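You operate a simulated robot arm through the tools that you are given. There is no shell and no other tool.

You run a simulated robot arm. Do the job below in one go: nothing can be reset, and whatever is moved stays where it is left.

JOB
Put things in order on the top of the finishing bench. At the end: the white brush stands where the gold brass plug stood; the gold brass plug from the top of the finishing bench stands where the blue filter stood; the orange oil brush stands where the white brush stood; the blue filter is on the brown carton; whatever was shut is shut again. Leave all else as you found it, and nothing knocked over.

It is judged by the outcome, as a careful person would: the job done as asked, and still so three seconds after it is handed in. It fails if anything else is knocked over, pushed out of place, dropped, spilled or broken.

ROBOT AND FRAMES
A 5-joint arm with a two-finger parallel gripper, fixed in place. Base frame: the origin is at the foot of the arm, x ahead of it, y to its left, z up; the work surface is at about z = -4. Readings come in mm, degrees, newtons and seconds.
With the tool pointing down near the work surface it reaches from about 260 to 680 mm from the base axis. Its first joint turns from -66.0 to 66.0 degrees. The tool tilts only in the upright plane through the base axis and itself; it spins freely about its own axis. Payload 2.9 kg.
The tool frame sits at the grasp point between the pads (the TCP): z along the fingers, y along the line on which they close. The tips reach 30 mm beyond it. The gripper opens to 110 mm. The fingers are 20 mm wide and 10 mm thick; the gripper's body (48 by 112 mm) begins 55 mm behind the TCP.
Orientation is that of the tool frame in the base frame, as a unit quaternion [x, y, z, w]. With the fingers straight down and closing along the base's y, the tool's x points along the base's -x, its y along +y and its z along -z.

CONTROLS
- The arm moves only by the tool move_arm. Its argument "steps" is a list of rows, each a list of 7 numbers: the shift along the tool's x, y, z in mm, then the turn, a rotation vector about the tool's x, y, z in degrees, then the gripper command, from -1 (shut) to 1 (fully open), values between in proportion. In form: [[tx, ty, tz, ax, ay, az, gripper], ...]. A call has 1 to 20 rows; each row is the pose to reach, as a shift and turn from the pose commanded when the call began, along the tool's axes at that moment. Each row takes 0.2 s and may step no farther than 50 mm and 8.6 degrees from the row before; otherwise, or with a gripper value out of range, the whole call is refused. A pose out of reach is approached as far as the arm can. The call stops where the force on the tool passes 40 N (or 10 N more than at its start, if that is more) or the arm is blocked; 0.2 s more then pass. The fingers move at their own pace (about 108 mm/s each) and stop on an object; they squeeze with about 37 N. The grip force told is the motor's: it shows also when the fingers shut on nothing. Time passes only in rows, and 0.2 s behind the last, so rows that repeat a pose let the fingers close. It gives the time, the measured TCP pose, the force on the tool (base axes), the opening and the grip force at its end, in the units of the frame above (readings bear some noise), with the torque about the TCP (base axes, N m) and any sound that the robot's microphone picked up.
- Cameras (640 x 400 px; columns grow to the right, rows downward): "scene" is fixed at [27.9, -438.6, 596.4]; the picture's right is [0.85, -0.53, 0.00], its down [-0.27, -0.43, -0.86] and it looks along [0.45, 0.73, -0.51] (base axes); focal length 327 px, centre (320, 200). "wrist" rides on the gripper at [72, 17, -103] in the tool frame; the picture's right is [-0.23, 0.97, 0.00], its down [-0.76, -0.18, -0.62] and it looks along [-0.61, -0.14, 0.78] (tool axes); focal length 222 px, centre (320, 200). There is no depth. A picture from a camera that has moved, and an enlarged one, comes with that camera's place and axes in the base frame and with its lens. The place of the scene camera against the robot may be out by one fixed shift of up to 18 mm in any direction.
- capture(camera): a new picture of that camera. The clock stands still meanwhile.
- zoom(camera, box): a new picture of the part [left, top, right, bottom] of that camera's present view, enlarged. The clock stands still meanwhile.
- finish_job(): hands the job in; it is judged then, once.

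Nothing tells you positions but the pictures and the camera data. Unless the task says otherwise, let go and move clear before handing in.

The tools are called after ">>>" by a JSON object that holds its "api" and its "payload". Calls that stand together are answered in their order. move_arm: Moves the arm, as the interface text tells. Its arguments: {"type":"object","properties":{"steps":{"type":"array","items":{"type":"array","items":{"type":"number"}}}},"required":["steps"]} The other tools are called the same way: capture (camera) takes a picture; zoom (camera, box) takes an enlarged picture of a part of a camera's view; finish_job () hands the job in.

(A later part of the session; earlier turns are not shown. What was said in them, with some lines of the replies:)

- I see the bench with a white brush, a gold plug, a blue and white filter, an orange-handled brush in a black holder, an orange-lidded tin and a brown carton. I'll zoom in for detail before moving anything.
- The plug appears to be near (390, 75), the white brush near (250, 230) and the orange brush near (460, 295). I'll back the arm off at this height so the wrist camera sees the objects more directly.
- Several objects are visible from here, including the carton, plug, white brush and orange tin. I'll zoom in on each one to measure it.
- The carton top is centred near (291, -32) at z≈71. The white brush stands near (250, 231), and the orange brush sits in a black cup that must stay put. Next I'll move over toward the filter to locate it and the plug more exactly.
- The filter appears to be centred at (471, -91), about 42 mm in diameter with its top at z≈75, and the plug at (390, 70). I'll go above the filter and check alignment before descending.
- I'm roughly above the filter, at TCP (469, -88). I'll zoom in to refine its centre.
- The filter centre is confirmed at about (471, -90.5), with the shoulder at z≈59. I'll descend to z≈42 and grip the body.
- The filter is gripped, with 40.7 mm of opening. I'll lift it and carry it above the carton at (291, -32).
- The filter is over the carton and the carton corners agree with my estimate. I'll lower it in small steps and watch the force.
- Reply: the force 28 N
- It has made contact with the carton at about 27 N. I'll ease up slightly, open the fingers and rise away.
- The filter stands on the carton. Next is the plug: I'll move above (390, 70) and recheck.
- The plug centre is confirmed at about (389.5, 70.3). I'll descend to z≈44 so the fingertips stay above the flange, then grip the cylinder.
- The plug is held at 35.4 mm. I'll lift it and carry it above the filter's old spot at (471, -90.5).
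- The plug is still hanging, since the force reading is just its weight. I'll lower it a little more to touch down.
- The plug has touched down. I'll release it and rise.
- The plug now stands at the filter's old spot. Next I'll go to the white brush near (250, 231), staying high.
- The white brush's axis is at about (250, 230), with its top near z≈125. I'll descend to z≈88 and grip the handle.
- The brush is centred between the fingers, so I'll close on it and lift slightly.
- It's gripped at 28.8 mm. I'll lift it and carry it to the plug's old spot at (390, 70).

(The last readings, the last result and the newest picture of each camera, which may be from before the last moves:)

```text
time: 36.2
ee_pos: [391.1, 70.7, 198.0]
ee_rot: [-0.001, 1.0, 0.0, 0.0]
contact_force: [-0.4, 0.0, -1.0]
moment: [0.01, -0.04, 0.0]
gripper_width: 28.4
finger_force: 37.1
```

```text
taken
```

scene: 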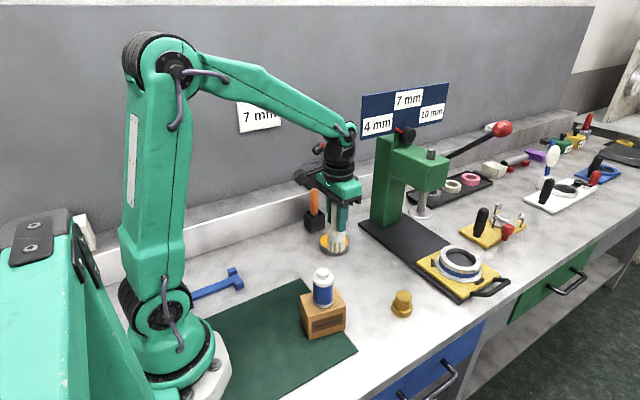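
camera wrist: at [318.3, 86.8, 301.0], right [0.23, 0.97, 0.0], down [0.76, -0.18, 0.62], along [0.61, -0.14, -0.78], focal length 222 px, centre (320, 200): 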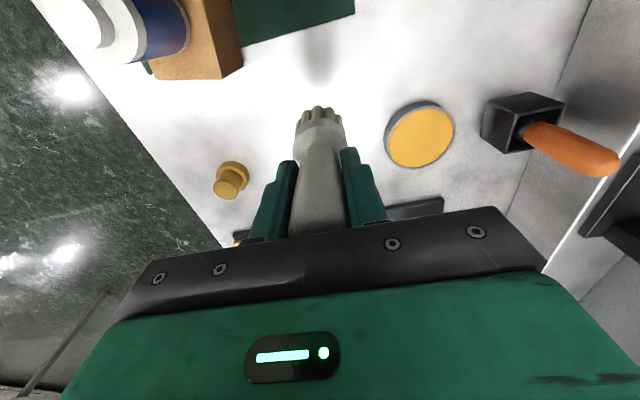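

>>> {"api": "move_arm", "payload": {"steps": [[1, 0, 30, 0, 0, 0, -1], [1, 0, 60, 0, 0, 0, -1], [1, 0, 85, 0, 0, 0, -1], [1, 0, 102, 0, 0, 0, -1], [1, 0, 107, 0, 0, 0, -1], [1, 0, 109, 0, 0, 0, -1], [1, 0, 109, 0, 0, 0, -1]]}}

>>> {"api": "zoom", "payload": {"camera": "scene", "box": [270, 200, 398, 300]}}

```text
time: 37.8
ee_pos: [389.0, 70.7, 89.0]
ee_rot: [0.001, 1.0, 0.0, 0.001]
contact_force: [0.5, -0.3, -0.7]
moment: [0.01, -0.03, -0.01]
gripper_width: 28.4
finger_force: 37.1
```

```text
4.00 times, centred on (334, 250) of scene
camera zoom: at [27.9, -438.6, 596.4], right [0.85, -0.53, 0.0], down [-0.27, -0.43, -0.86], along [0.45, 0.73, -0.51], focal length 1308 px, centre (264, 0)
```

zoom: 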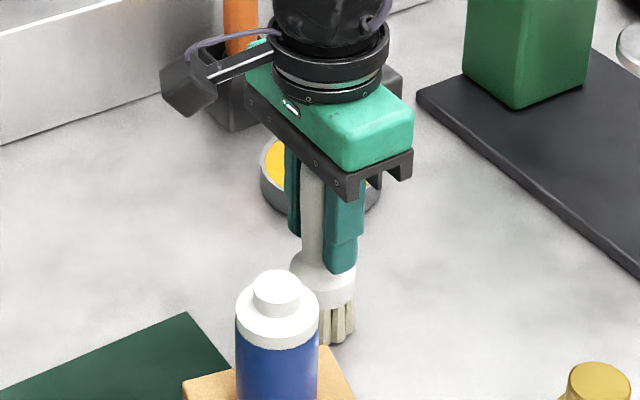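

>>> {"api": "move_arm", "payload": {"steps": [[0, 0, 0.8, 0, 0, 0, -1], [0, 0, 1.5, 0, 0, 0, -1], [0, 0, 1.5, 0, 0, 0, -1]]}}

```text
time: 38.6
ee_pos: [389.6, 71.2, 87.3]
ee_rot: [0.0, 1.0, 0.0, 0.001]
contact_force: [-0.4, -0.4, 1.9]
moment: [-0.04, 0.04, 0.02]
gripper_width: 28.3
finger_force: 36.9
```

>>> {"api": "move_arm", "payload": {"steps": [[0, 0, 0.6, 0, 0, 0, -1], [0, 0, 0.6, 0, 0, 0, -1]]}}

```text
time: 39.2
ee_pos: [389.2, 71.4, 87.9]
ee_rot: [0.0, 1.0, -0.001, 0.001]
contact_force: [-3.3, 2.0, 15.2]
moment: [0.22, 0.36, -0.04]
gripper_width: 28.5
finger_force: 37.0
```

The brush has touched down at about 15 N. I'll ease back, release evenly and rise.

>>> {"api": "move_arm", "payload": {"steps": [[0, 0, -0.5, 0, 0, 0, -1], [0, 0, -0.5, 0, 0, 0, -0.45], [0, 0, -0.5, 0, 0, 0, -0.3], [0, 0, -0.5, 0, 0, 0, 0], [0, 0, -0.5, 0, 0, 0, 0.4], [0, 0, -0.5, 0, 0, 0, 0.8], [0, 0, -25, 0, 0, 0, 0.8], [0, 0, -60, 0, 0, 0, 0.8], [0, 0, -100, 0, 0, 0, 1], [0, 0, -140, 0, 0, 0, 1], [0, 0, -175, 0, 0, 0, 1], [0, 0, -175, 0, 0, 0, 1]]}}

>>> {"api": "capture", "payload": {"camera": "wrist"}}

>>> {"api": "capture", "payload": {"camera": "scene"}}

>>> {"api": "zoom", "payload": {"camera": "wrist", "box": [460, 60, 640, 200]}}

```text
time: 41.8
ee_pos: [388.7, 68.6, 263.1]
ee_rot: [0.001, 1.0, 0.0, 0.0]
contact_force: [0.0, -0.4, -0.1]
moment: [0.03, -0.03, -0.03]
gripper_width: 110.1
finger_force: 0.0
```

```text
taken
camera wrist: at [316.2, 86.5, 365.9], right [0.23, 0.97, 0.0], down [0.76, -0.18, 0.62], along [0.61, -0.14, -0.78], focal length 222 px, centre (320, 200)
```

wrist: 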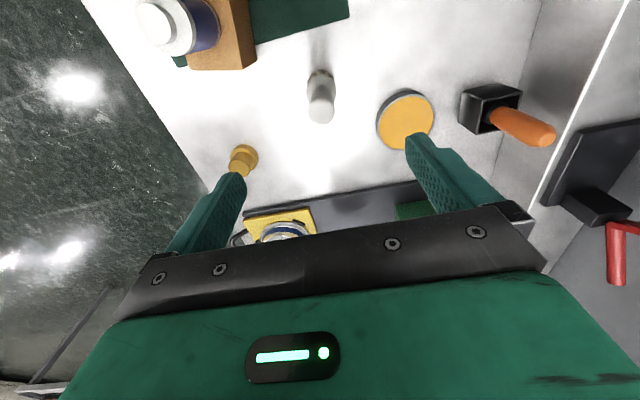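

```text
taken
```

scene: 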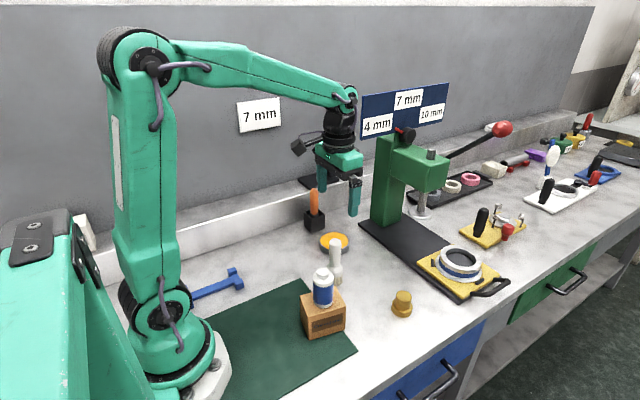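

```text
2.86 times, centred on (550, 130) of wrist
camera zoom: at [316.2, 86.5, 365.9], right [0.23, 0.97, 0.0], down [0.76, -0.18, 0.62], along [0.61, -0.14, -0.78], focal length 635 px, centre (-337, 400)
```

zoom: 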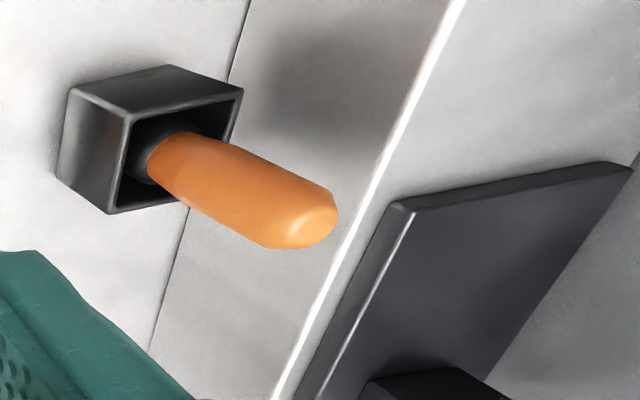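

The white brush stands at (390, 70). The orange brush sits upright in a cup centred near (472, 304), with the rim at z≈45, the brush top at z≈131, and a wall ledge starting at y≈360. I'll turn the tool -90° so the fingers close along x, away from the ledge, and move above it.

>>> {"api": "move_arm", "payload": {"steps": [[0, 0, 0, 0, 0, -8.2, 1], [0, 0, 0, 0, 0, -16.4, 1], [0, 0, 0, 0, 0, -24.6, 1], [0, 0, 0, 0, 0, -32.8, 1], [0, 0, 0, 0, 0, -41, 1], [0, 0, 0, 0, 0, -49.2, 1], [0, 0, 0, 0, 0, -57.4, 1], [0, 0, 0, 0, 0, -65.6, 1], [0, 0, 0, 0, 0, -73.8, 1], [0, 0, 0, 0, 0, -82, 1], [0, 0, 0, 0, 0, -90, 1], [0, 0, 0, 0, 0, -90, 1]]}}

```text
time: 44.4
ee_pos: [389.9, 69.6, 262.0]
ee_rot: [0.707, -0.707, 0.0, 0.0]
contact_force: [-0.4, -0.3, 0.0]
moment: [0.06, 0.0, 0.0]
gripper_width: 110.2
finger_force: 0.0
```

>>> {"api": "move_arm", "payload": {"steps": [[-20, -8, 0, 0, 0, 0, 1], [-50, -20, 0, 0, 0, 0, 1], [-80, -33, 0, 0, 0, 0, 1], [-110, -45, 0, 0, 0, 0, 1], [-140, -57, 0, 0, 0, 0, 1], [-170, -70, 0, 0, 0, 0, 1], [-190, -78, 0, 0, 0, 0, 1], [-205, -82, 0, 0, 0, 0, 1], [-205, -82, 0, 0, 0, 0, 1]]}}

>>> {"api": "capture", "payload": {"camera": "wrist"}}

>>> {"api": "capture", "payload": {"camera": "scene"}}

>>> {"api": "zoom", "payload": {"camera": "wrist", "box": [240, 60, 400, 160]}}

```text
time: 46.4
ee_pos: [471.6, 275.3, 260.0]
ee_rot: [-0.706, 0.708, 0.0, 0.0]
contact_force: [-0.8, 0.3, 0.0]
moment: [0.0, 0.01, -0.03]
gripper_width: 110.0
finger_force: 0.1
```

```text
taken
camera wrist: at [454.6, 203.7, 364.3], right [-0.97, 0.23, 0.0], down [0.18, 0.76, 0.62], along [0.14, 0.61, -0.78], focal length 222 px, centre (320, 200)
```

wrist: 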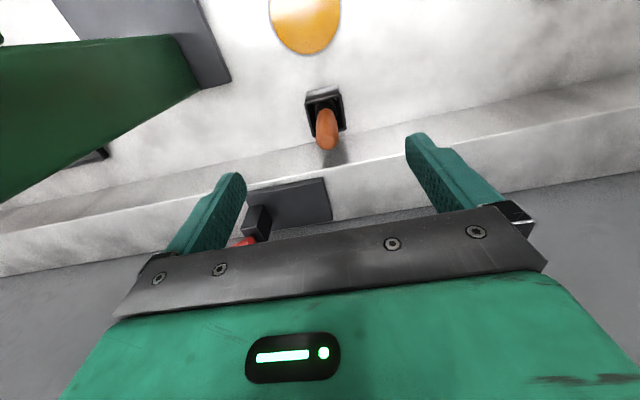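

```text
taken
```

scene: 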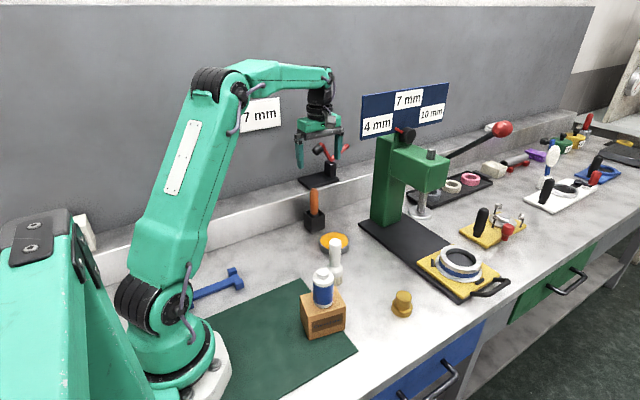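

```text
4.00 times, centred on (320, 110) of wrist
camera zoom: at [454.6, 203.7, 364.3], right [-0.97, 0.23, 0.0], down [0.18, 0.76, 0.62], along [0.14, 0.61, -0.78], focal length 888 px, centre (320, 560)
```

zoom: 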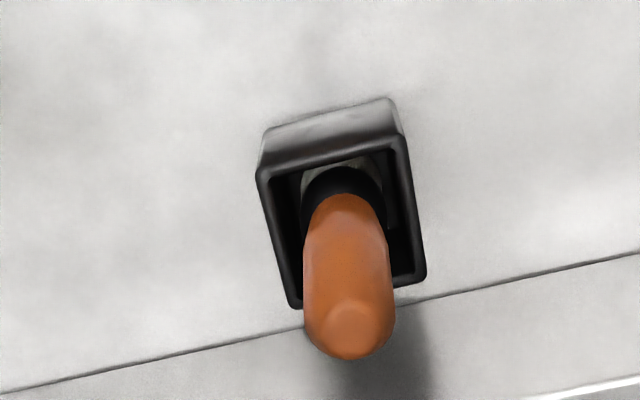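

The orange brush's axis is at about (470, 305.5) with its top at z≈131. I'll align above it with narrower fingers and descend to z≈92, keeping the tips above the cup rim.

>>> {"api": "move_arm", "payload": {"steps": [[-15, 0.7, 0, 0, 0, 0, 0.6], [-30, 1.3, 0, 0, 0, 0, 0.3], [-30, 1.3, 30, 0, 0, 0, 0.3], [-30, 1.3, 65, 0, 0, 0, 0.3], [-30, 1.3, 80, 0, 0, 0, 0.3], [-30, 1.3, 80, 0, 0, 0, 0.3]]}}

>>> {"api": "capture", "payload": {"camera": "wrist"}}

>>> {"api": "zoom", "payload": {"camera": "scene", "box": [260, 130, 388, 230]}}

```text
time: 47.8
ee_pos: [470.0, 305.6, 181.5]
ee_rot: [-0.707, 0.708, 0.001, -0.001]
contact_force: [-0.7, -0.5, 0.3]
moment: [-0.01, -0.01, 0.01]
gripper_width: 71.1
finger_force: 0.1
```

```text
taken
camera wrist: at [452.4, 234.3, 284.6], right [-0.97, 0.23, 0.0], down [0.18, 0.76, 0.62], along [0.14, 0.61, -0.78], focal length 222 px, centre (320, 200)
```

wrist: 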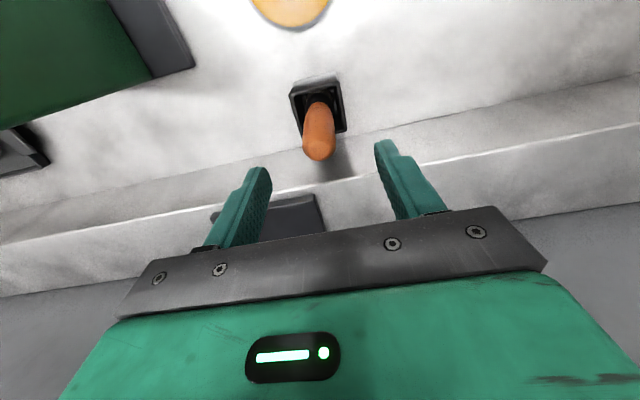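

```text
4.00 times, centred on (324, 180) of scene
camera zoom: at [27.9, -438.6, 596.4], right [0.85, -0.53, 0.0], down [-0.27, -0.43, -0.86], along [0.45, 0.73, -0.51], focal length 1308 px, centre (304, 280)
```

zoom: 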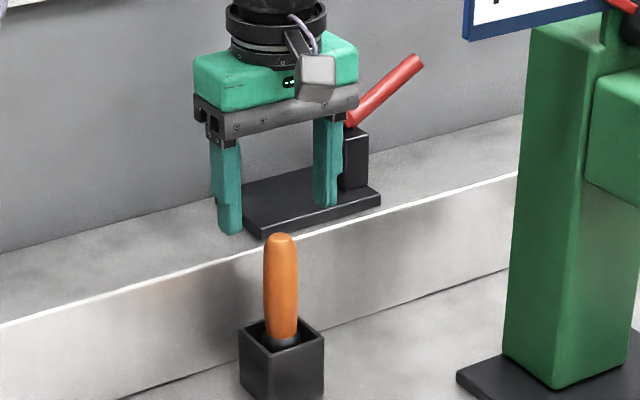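

Alignment looks good and the clamp behind is clear of the gripper. I'll descend and grip.

>>> {"api": "move_arm", "payload": {"steps": [[0, 0, 25, 0, 0, 0, 0.3], [0, 0, 50, 0, 0, 0, 0.3], [0, 0, 72, 0, 0, 0, 0.3], [0, 0, 84, 0, 0, 0, 0.3], [0, 0, 89, 0, 0, 0, 0.3], [0, 0, 89, 0, 0, 0, 0.3]]}}

>>> {"api": "capture", "payload": {"camera": "wrist"}}

>>> {"api": "zoom", "payload": {"camera": "scene", "box": [260, 150, 388, 250]}}

```text
time: 49.2
ee_pos: [470.7, 305.1, 92.9]
ee_rot: [-0.707, 0.707, 0.0, 0.0]
contact_force: [0.4, 0.1, 0.2]
moment: [0.02, -0.03, 0.03]
gripper_width: 71.6
finger_force: 0.0
```

```text
taken
camera wrist: at [453.0, 233.4, 195.6], right [-0.97, 0.23, 0.0], down [0.18, 0.76, 0.62], along [0.14, 0.61, -0.78], focal length 222 px, centre (320, 200)
```

wrist: 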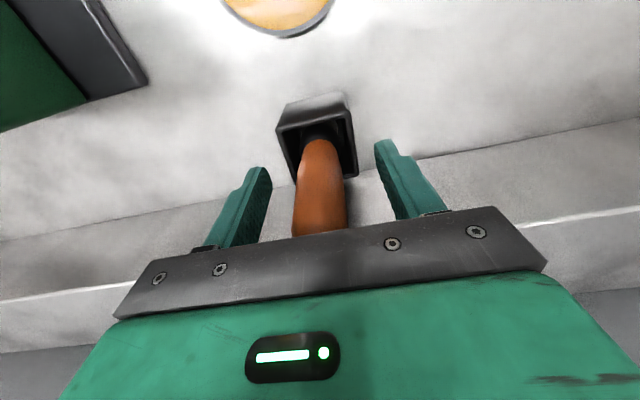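

```text
4.00 times, centred on (324, 200) of scene
camera zoom: at [27.9, -438.6, 596.4], right [0.85, -0.53, 0.0], down [-0.27, -0.43, -0.86], along [0.45, 0.73, -0.51], focal length 1308 px, centre (304, 200)
```

zoom: 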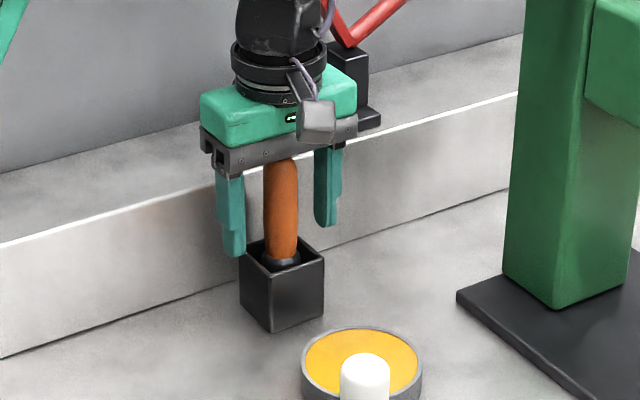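

>>> {"api": "move_arm", "payload": {"steps": [[0, 0, 0, 0, 0, 0, 0], [0, 0, 0, 0, 0, 0, -0.3], [0, 0, 0, 0, 0, 0, -0.45], [0, 0, 0, 0, 0, 0, -0.7], [0, 0, 0, 0, 0, 0, -1], [0, 0, 0, 0, 0, 0, -1], [0, 0, -3, 0, 0, 0, -1], [0, 0, -8, 0, 0, 0, -1], [0, 0, -8, 0, 0, 0, -1]]}}

>>> {"api": "capture", "payload": {"camera": "wrist"}}

>>> {"api": "zoom", "payload": {"camera": "scene", "box": [260, 150, 388, 250]}}

```text
time: 51.2
ee_pos: [470.0, 305.3, 100.0]
ee_rot: [-0.706, 0.708, 0.001, 0.001]
contact_force: [0.0, 0.5, -0.9]
moment: [0.0, 0.02, 0.0]
gripper_width: 26.7
finger_force: 36.6
```

```text
taken
camera wrist: at [452.9, 233.1, 203.8], right [-0.97, 0.23, 0.0], down [0.18, 0.76, 0.62], along [0.14, 0.61, -0.78], focal length 222 px, centre (320, 200)
```

wrist: 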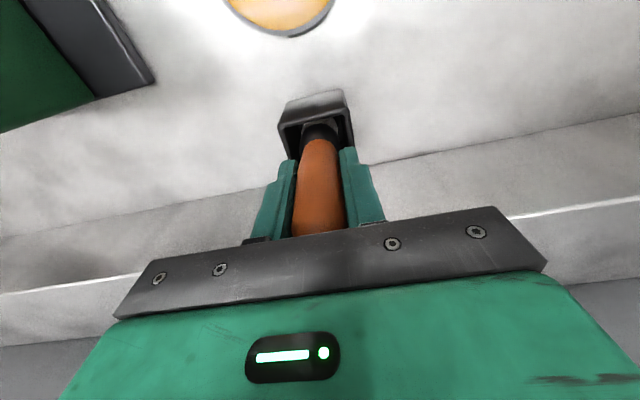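

```text
4.00 times, centred on (324, 200) of scene
camera zoom: at [27.9, -438.6, 596.4], right [0.85, -0.53, 0.0], down [-0.27, -0.43, -0.86], along [0.45, 0.73, -0.51], focal length 1308 px, centre (304, 200)
```

zoom: 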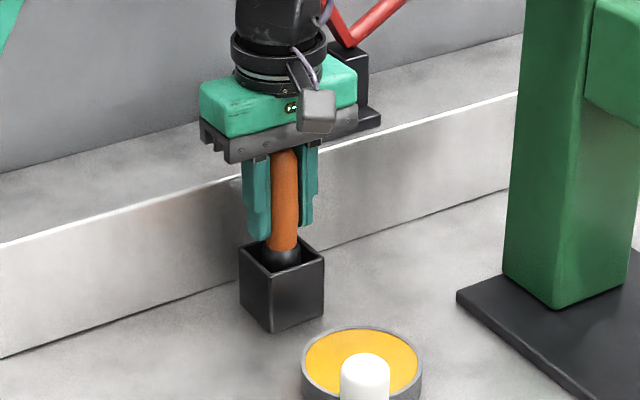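

The brush is rising and the cup stays put. I'll lift it fully clear.

>>> {"api": "move_arm", "payload": {"steps": [[0, 0, -10, 0, 0, 0, -1], [0, 0, -22, 0, 0, 0, -1], [0, 0, -36, 0, 0, 0, -1], [0, 0, -50, 0, 0, 0, -1], [0, 0, -65, 0, 0, 0, -1], [0, 0, -80, 0, 0, 0, -1], [0, 0, -95, 0, 0, 0, -1], [0, 0, -105, 0, 0, 0, -1], [0, 0, -105, 0, 0, 0, -1]]}}

>>> {"api": "capture", "payload": {"camera": "wrist"}}

>>> {"api": "zoom", "payload": {"camera": "scene", "box": [260, 130, 388, 230]}}

```text
time: 53.2
ee_pos: [469.6, 305.5, 207.4]
ee_rot: [-0.706, 0.708, 0.0, 0.001]
contact_force: [-0.4, 0.1, -0.7]
moment: [0.04, 0.03, -0.07]
gripper_width: 26.8
finger_force: 36.3
```

```text
taken
camera wrist: at [452.1, 232.6, 309.5], right [-0.97, 0.23, 0.0], down [0.18, 0.76, 0.62], along [0.14, 0.61, -0.78], focal length 222 px, centre (320, 200)
```

wrist: 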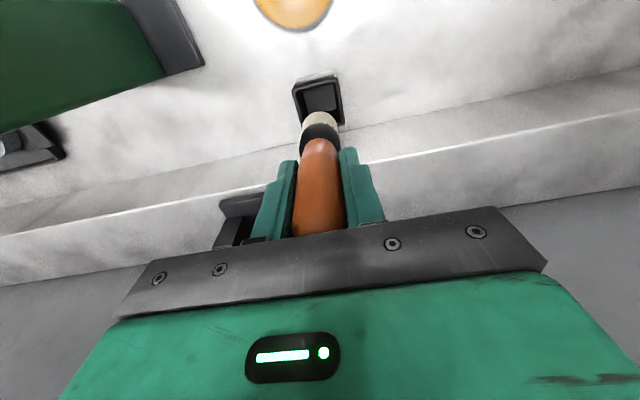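

```text
4.00 times, centred on (324, 180) of scene
camera zoom: at [27.9, -438.6, 596.4], right [0.85, -0.53, 0.0], down [-0.27, -0.43, -0.86], along [0.45, 0.73, -0.51], focal length 1308 px, centre (304, 280)
```

zoom: 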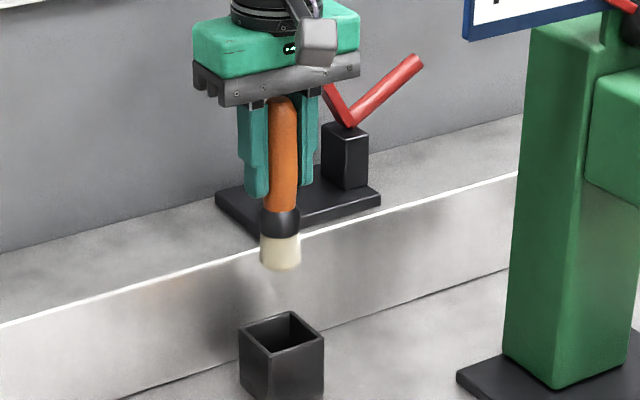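

The oil brush hangs upright and clear, and the cup is undisturbed. I'll carry it to the white brush's old spot at (250, 230).

>>> {"api": "move_arm", "payload": {"steps": [[5, 15, 0, 0, 0, 0, -1], [14, 40, 0, 0, 0, 0, -1], [24, 70, 0, 0, 0, 0, -1], [34, 100, 0, 0, 0, 0, -1], [44, 130, 0, 0, 0, 0, -1], [54, 158, 0, 0, 0, 0, -1], [63, 185, 0, 0, 0, 0, -1], [70, 206, 0, 0, 0, 0, -1], [75, 220, 0, 0, 0, 0, -1], [75, 220, 0, 0, 0, 0, -1]]}}

>>> {"api": "capture", "payload": {"camera": "wrist"}}

>>> {"api": "capture", "payload": {"camera": "scene"}}

```text
time: 55.4
ee_pos: [248.8, 230.3, 205.8]
ee_rot: [-0.707, 0.708, 0.0, 0.001]
contact_force: [0.0, 0.4, -0.9]
moment: [0.02, -0.02, -0.01]
gripper_width: 26.7
finger_force: 36.7
```

```text
taken
camera wrist: at [232.1, 157.5, 308.9], right [-0.97, 0.23, 0.0], down [0.18, 0.76, 0.62], along [0.14, 0.61, -0.78], focal length 222 px, centre (320, 200)
```

wrist: 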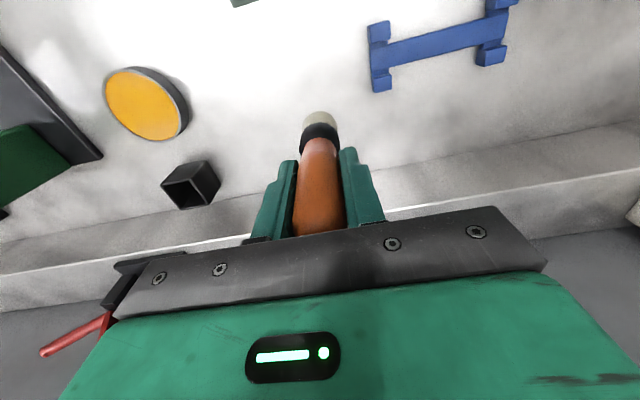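

```text
taken
```

scene: 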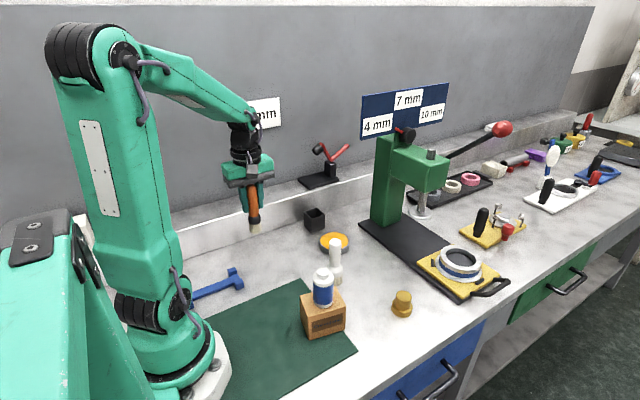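

>>> {"api": "move_arm", "payload": {"steps": [[0, -0.8, 30, 0, 0, 0, -1], [0, -0.8, 60, 0, 0, 0, -1], [0, -0.8, 85, 0, 0, 0, -1], [0, -0.8, 98, 0, 0, 0, -1], [0, -0.8, 104, 0, 0, 0, -1], [0, -0.8, 108, 0, 0, 0, -1], [0, -0.8, 110, 0, 0, 0, -1], [0, -0.8, 110, 0, 0, 0, -1]]}}

>>> {"api": "zoom", "payload": {"camera": "scene", "box": [190, 190, 318, 290]}}

>>> {"api": "capture", "payload": {"camera": "wrist"}}

```text
time: 57.2
ee_pos: [251.2, 230.5, 94.0]
ee_rot: [0.707, -0.707, 0.001, 0.0]
contact_force: [-0.6, -0.4, 0.0]
moment: [-0.04, 0.0, 0.01]
gripper_width: 26.6
finger_force: 36.4
```

```text
4.00 times, centred on (254, 240) of scene
camera zoom: at [27.9, -438.6, 596.4], right [0.85, -0.53, 0.0], down [-0.27, -0.43, -0.86], along [0.45, 0.73, -0.51], focal length 1308 px, centre (584, 40)
```

zoom: 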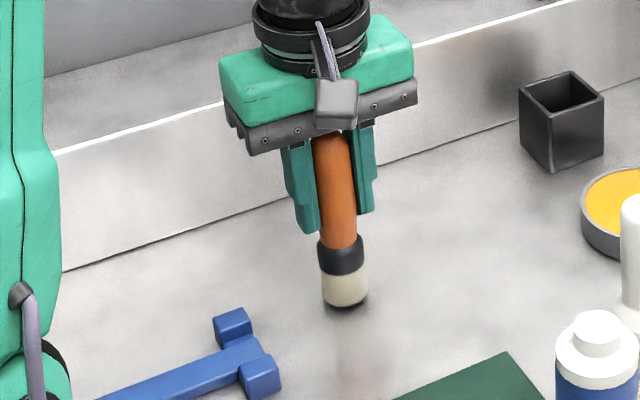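

```text
taken
camera wrist: at [233.8, 157.8, 198.6], right [-0.97, 0.23, 0.0], down [0.18, 0.76, 0.62], along [0.14, 0.61, -0.78], focal length 222 px, centre (320, 200)
```

wrist: 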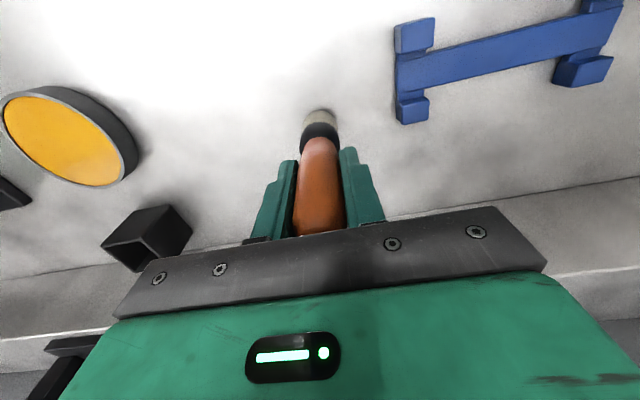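

>>> {"api": "move_arm", "payload": {"steps": [[0, 0, 0.8, 0, 0, 0, -1], [0, 0, 1.6, 0, 0, 0, -1], [0, 0, 2.4, 0, 0, 0, -1], [0, 0, 2.4, 0, 0, 0, -1]]}}

```text
time: 58.2
ee_pos: [249.9, 230.8, 93.6]
ee_rot: [-0.706, 0.708, 0.0, 0.0]
contact_force: [-0.5, -0.3, -1.3]
moment: [-0.01, 0.0, -0.01]
gripper_width: 26.6
finger_force: 37.8
```

>>> {"api": "move_arm", "payload": {"steps": [[0, 0, 0.8, 0, 0, 0, -1], [0, 0, 1.6, 0, 0, 0, -1], [0, 0, 1.6, 0, 0, 0, -1]]}}

```text
time: 59.0
ee_pos: [251.6, 230.3, 92.3]
ee_rot: [-0.706, 0.708, 0.0, 0.0]
contact_force: [-1.1, 0.9, 1.1]
moment: [-0.01, 0.07, 0.03]
gripper_width: 26.9
finger_force: 37.0
```

>>> {"api": "move_arm", "payload": {"steps": [[0, 0, 0.7, 0, 0, 0, -1], [0, 0, 0.7, 0, 0, 0, -1]]}}

>>> {"api": "zoom", "payload": {"camera": "scene", "box": [222, 220, 286, 270]}}

```text
time: 59.6
ee_pos: [250.9, 231.0, 91.0]
ee_rot: [-0.707, 0.707, 0.0, 0.0]
contact_force: [-4.0, 0.2, 10.6]
moment: [-0.03, 0.43, -0.02]
gripper_width: 26.3
finger_force: 37.1
```

```text
8.00 times, centred on (254, 245) of scene
camera zoom: at [27.8, -438.6, 596.3], right [0.85, -0.53, 0.0], down [-0.27, -0.43, -0.86], along [0.45, 0.73, -0.51], focal length 2617 px, centre (848, -160)
```

zoom: 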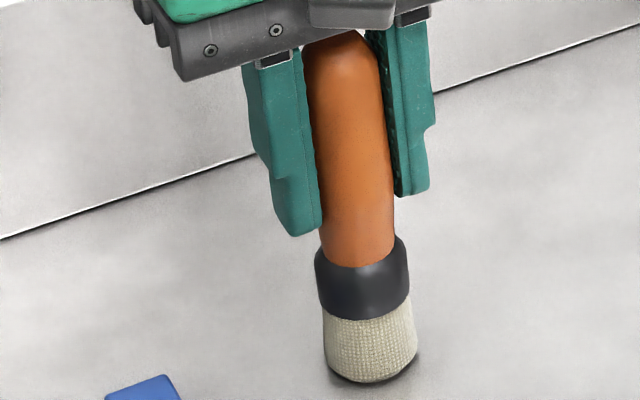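

The oil brush is touching down. I'll ease off, open gently and rise straight up.

>>> {"api": "move_arm", "payload": {"steps": [[0, 0, -0.4, 0, 0, 0, -1], [0, 0, -0.4, 0, 0, 0, -0.48], [0, 0, -0.4, 0, 0, 0, -0.35], [0, 0, -0.4, 0, 0, 0, -0.1], [0, 0, -0.4, 0, 0, 0, 0.2], [0, 0, -0.4, 0, 0, 0, 0.5], [0, 0, -0.4, 0, 0, 0, 0.5], [0, 0, -20, 0, 0, 0, 0.5], [0, 0, -50, 0, 0, 0, 0.5], [0, 0, -90, 0, 0, 0, 0.5], [0, 0, -130, 0, 0, 0, 0.5], [0, 0, -170, 0, 0, 0, 0.5], [0, 0, -170, 0, 0, 0, 0.5]]}}

>>> {"api": "capture", "payload": {"camera": "wrist"}}

>>> {"api": "capture", "payload": {"camera": "scene"}}

>>> {"api": "zoom", "payload": {"camera": "scene", "box": [220, 190, 440, 350]}}

>>> {"api": "zoom", "payload": {"camera": "wrist", "box": [240, 60, 400, 160]}}

```text
time: 62.4
ee_pos: [251.1, 230.6, 261.9]
ee_rot: [-0.706, 0.708, 0.0, 0.0]
contact_force: [0.0, -0.1, -0.5]
moment: [-0.01, 0.0, 0.0]
gripper_width: 82.3
finger_force: 0.1
```

```text
taken
camera wrist: at [234.7, 159.5, 365.2], right [-0.97, 0.23, 0.0], down [0.18, 0.76, 0.62], along [0.14, 0.61, -0.78], focal length 222 px, centre (320, 200)
```

wrist: 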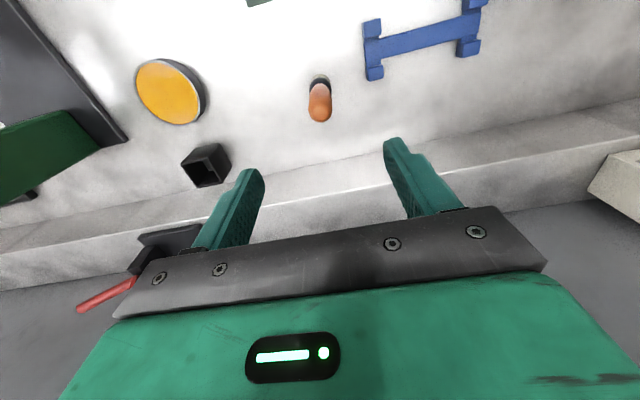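

```text
taken
```

scene: 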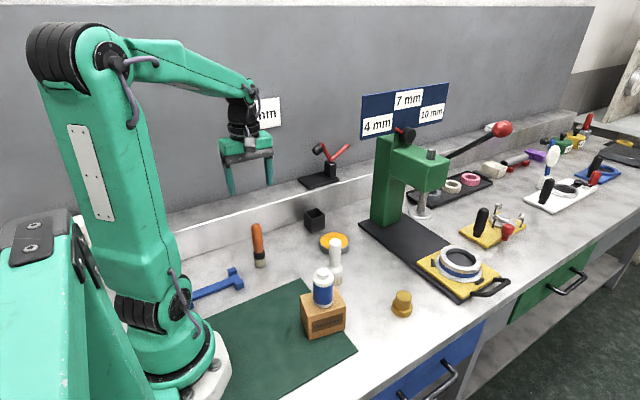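

```text
2.50 times, centred on (330, 270) of scene
camera zoom: at [27.8, -438.6, 596.4], right [0.85, -0.53, 0.0], down [-0.27, -0.43, -0.86], along [0.45, 0.73, -0.51], focal length 818 px, centre (295, 25)
```

zoom: 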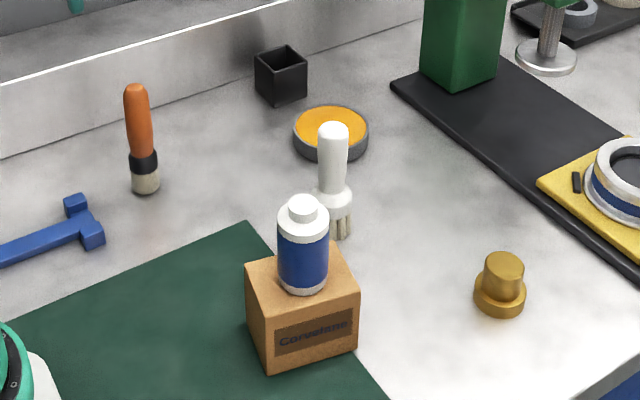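

```text
4.00 times, centred on (320, 110) of wrist
camera zoom: at [234.7, 159.5, 365.2], right [-0.97, 0.23, 0.0], down [0.18, 0.76, 0.62], along [0.14, 0.61, -0.78], focal length 888 px, centre (320, 560)
```

zoom: 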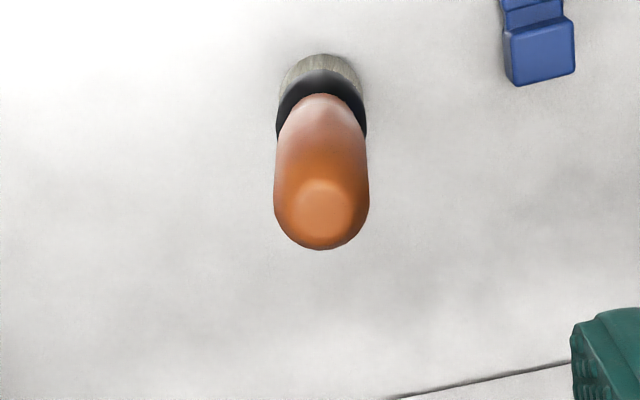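

All four items are upright and in place: the filter is on the carton, the plug is where the filter was, the white brush is where the plug was, and the oil brush is where the white brush was. Nothing else was disturbed, the drawers are still shut and the gripper is clear, so I'm handing in the job.

>>> {"api": "finish_job", "payload": {}}

```text
The job is handed in.
```

The rearrangement is done and I've handed the job in; no verdict has come back. The last pictures before hand-in showed everything upright and the gripper clear.

- **Blue filter:** it stands on top of the brown carton, and the carton did not shift.
- **Gold brass plug:** it stands where the filter stood.
- **White brush:** it stands on its bristles where the plug stood.
- **Orange oil brush:** I lifted it out of its black cup and stood it where the white brush was. The cup stayed where it was.

I didn't open anything, so the drawers are still shut, and I saw nothing else moved or knocked over. I placed the items by camera estimates, so each one could be a couple of millimetres off its exact spot.
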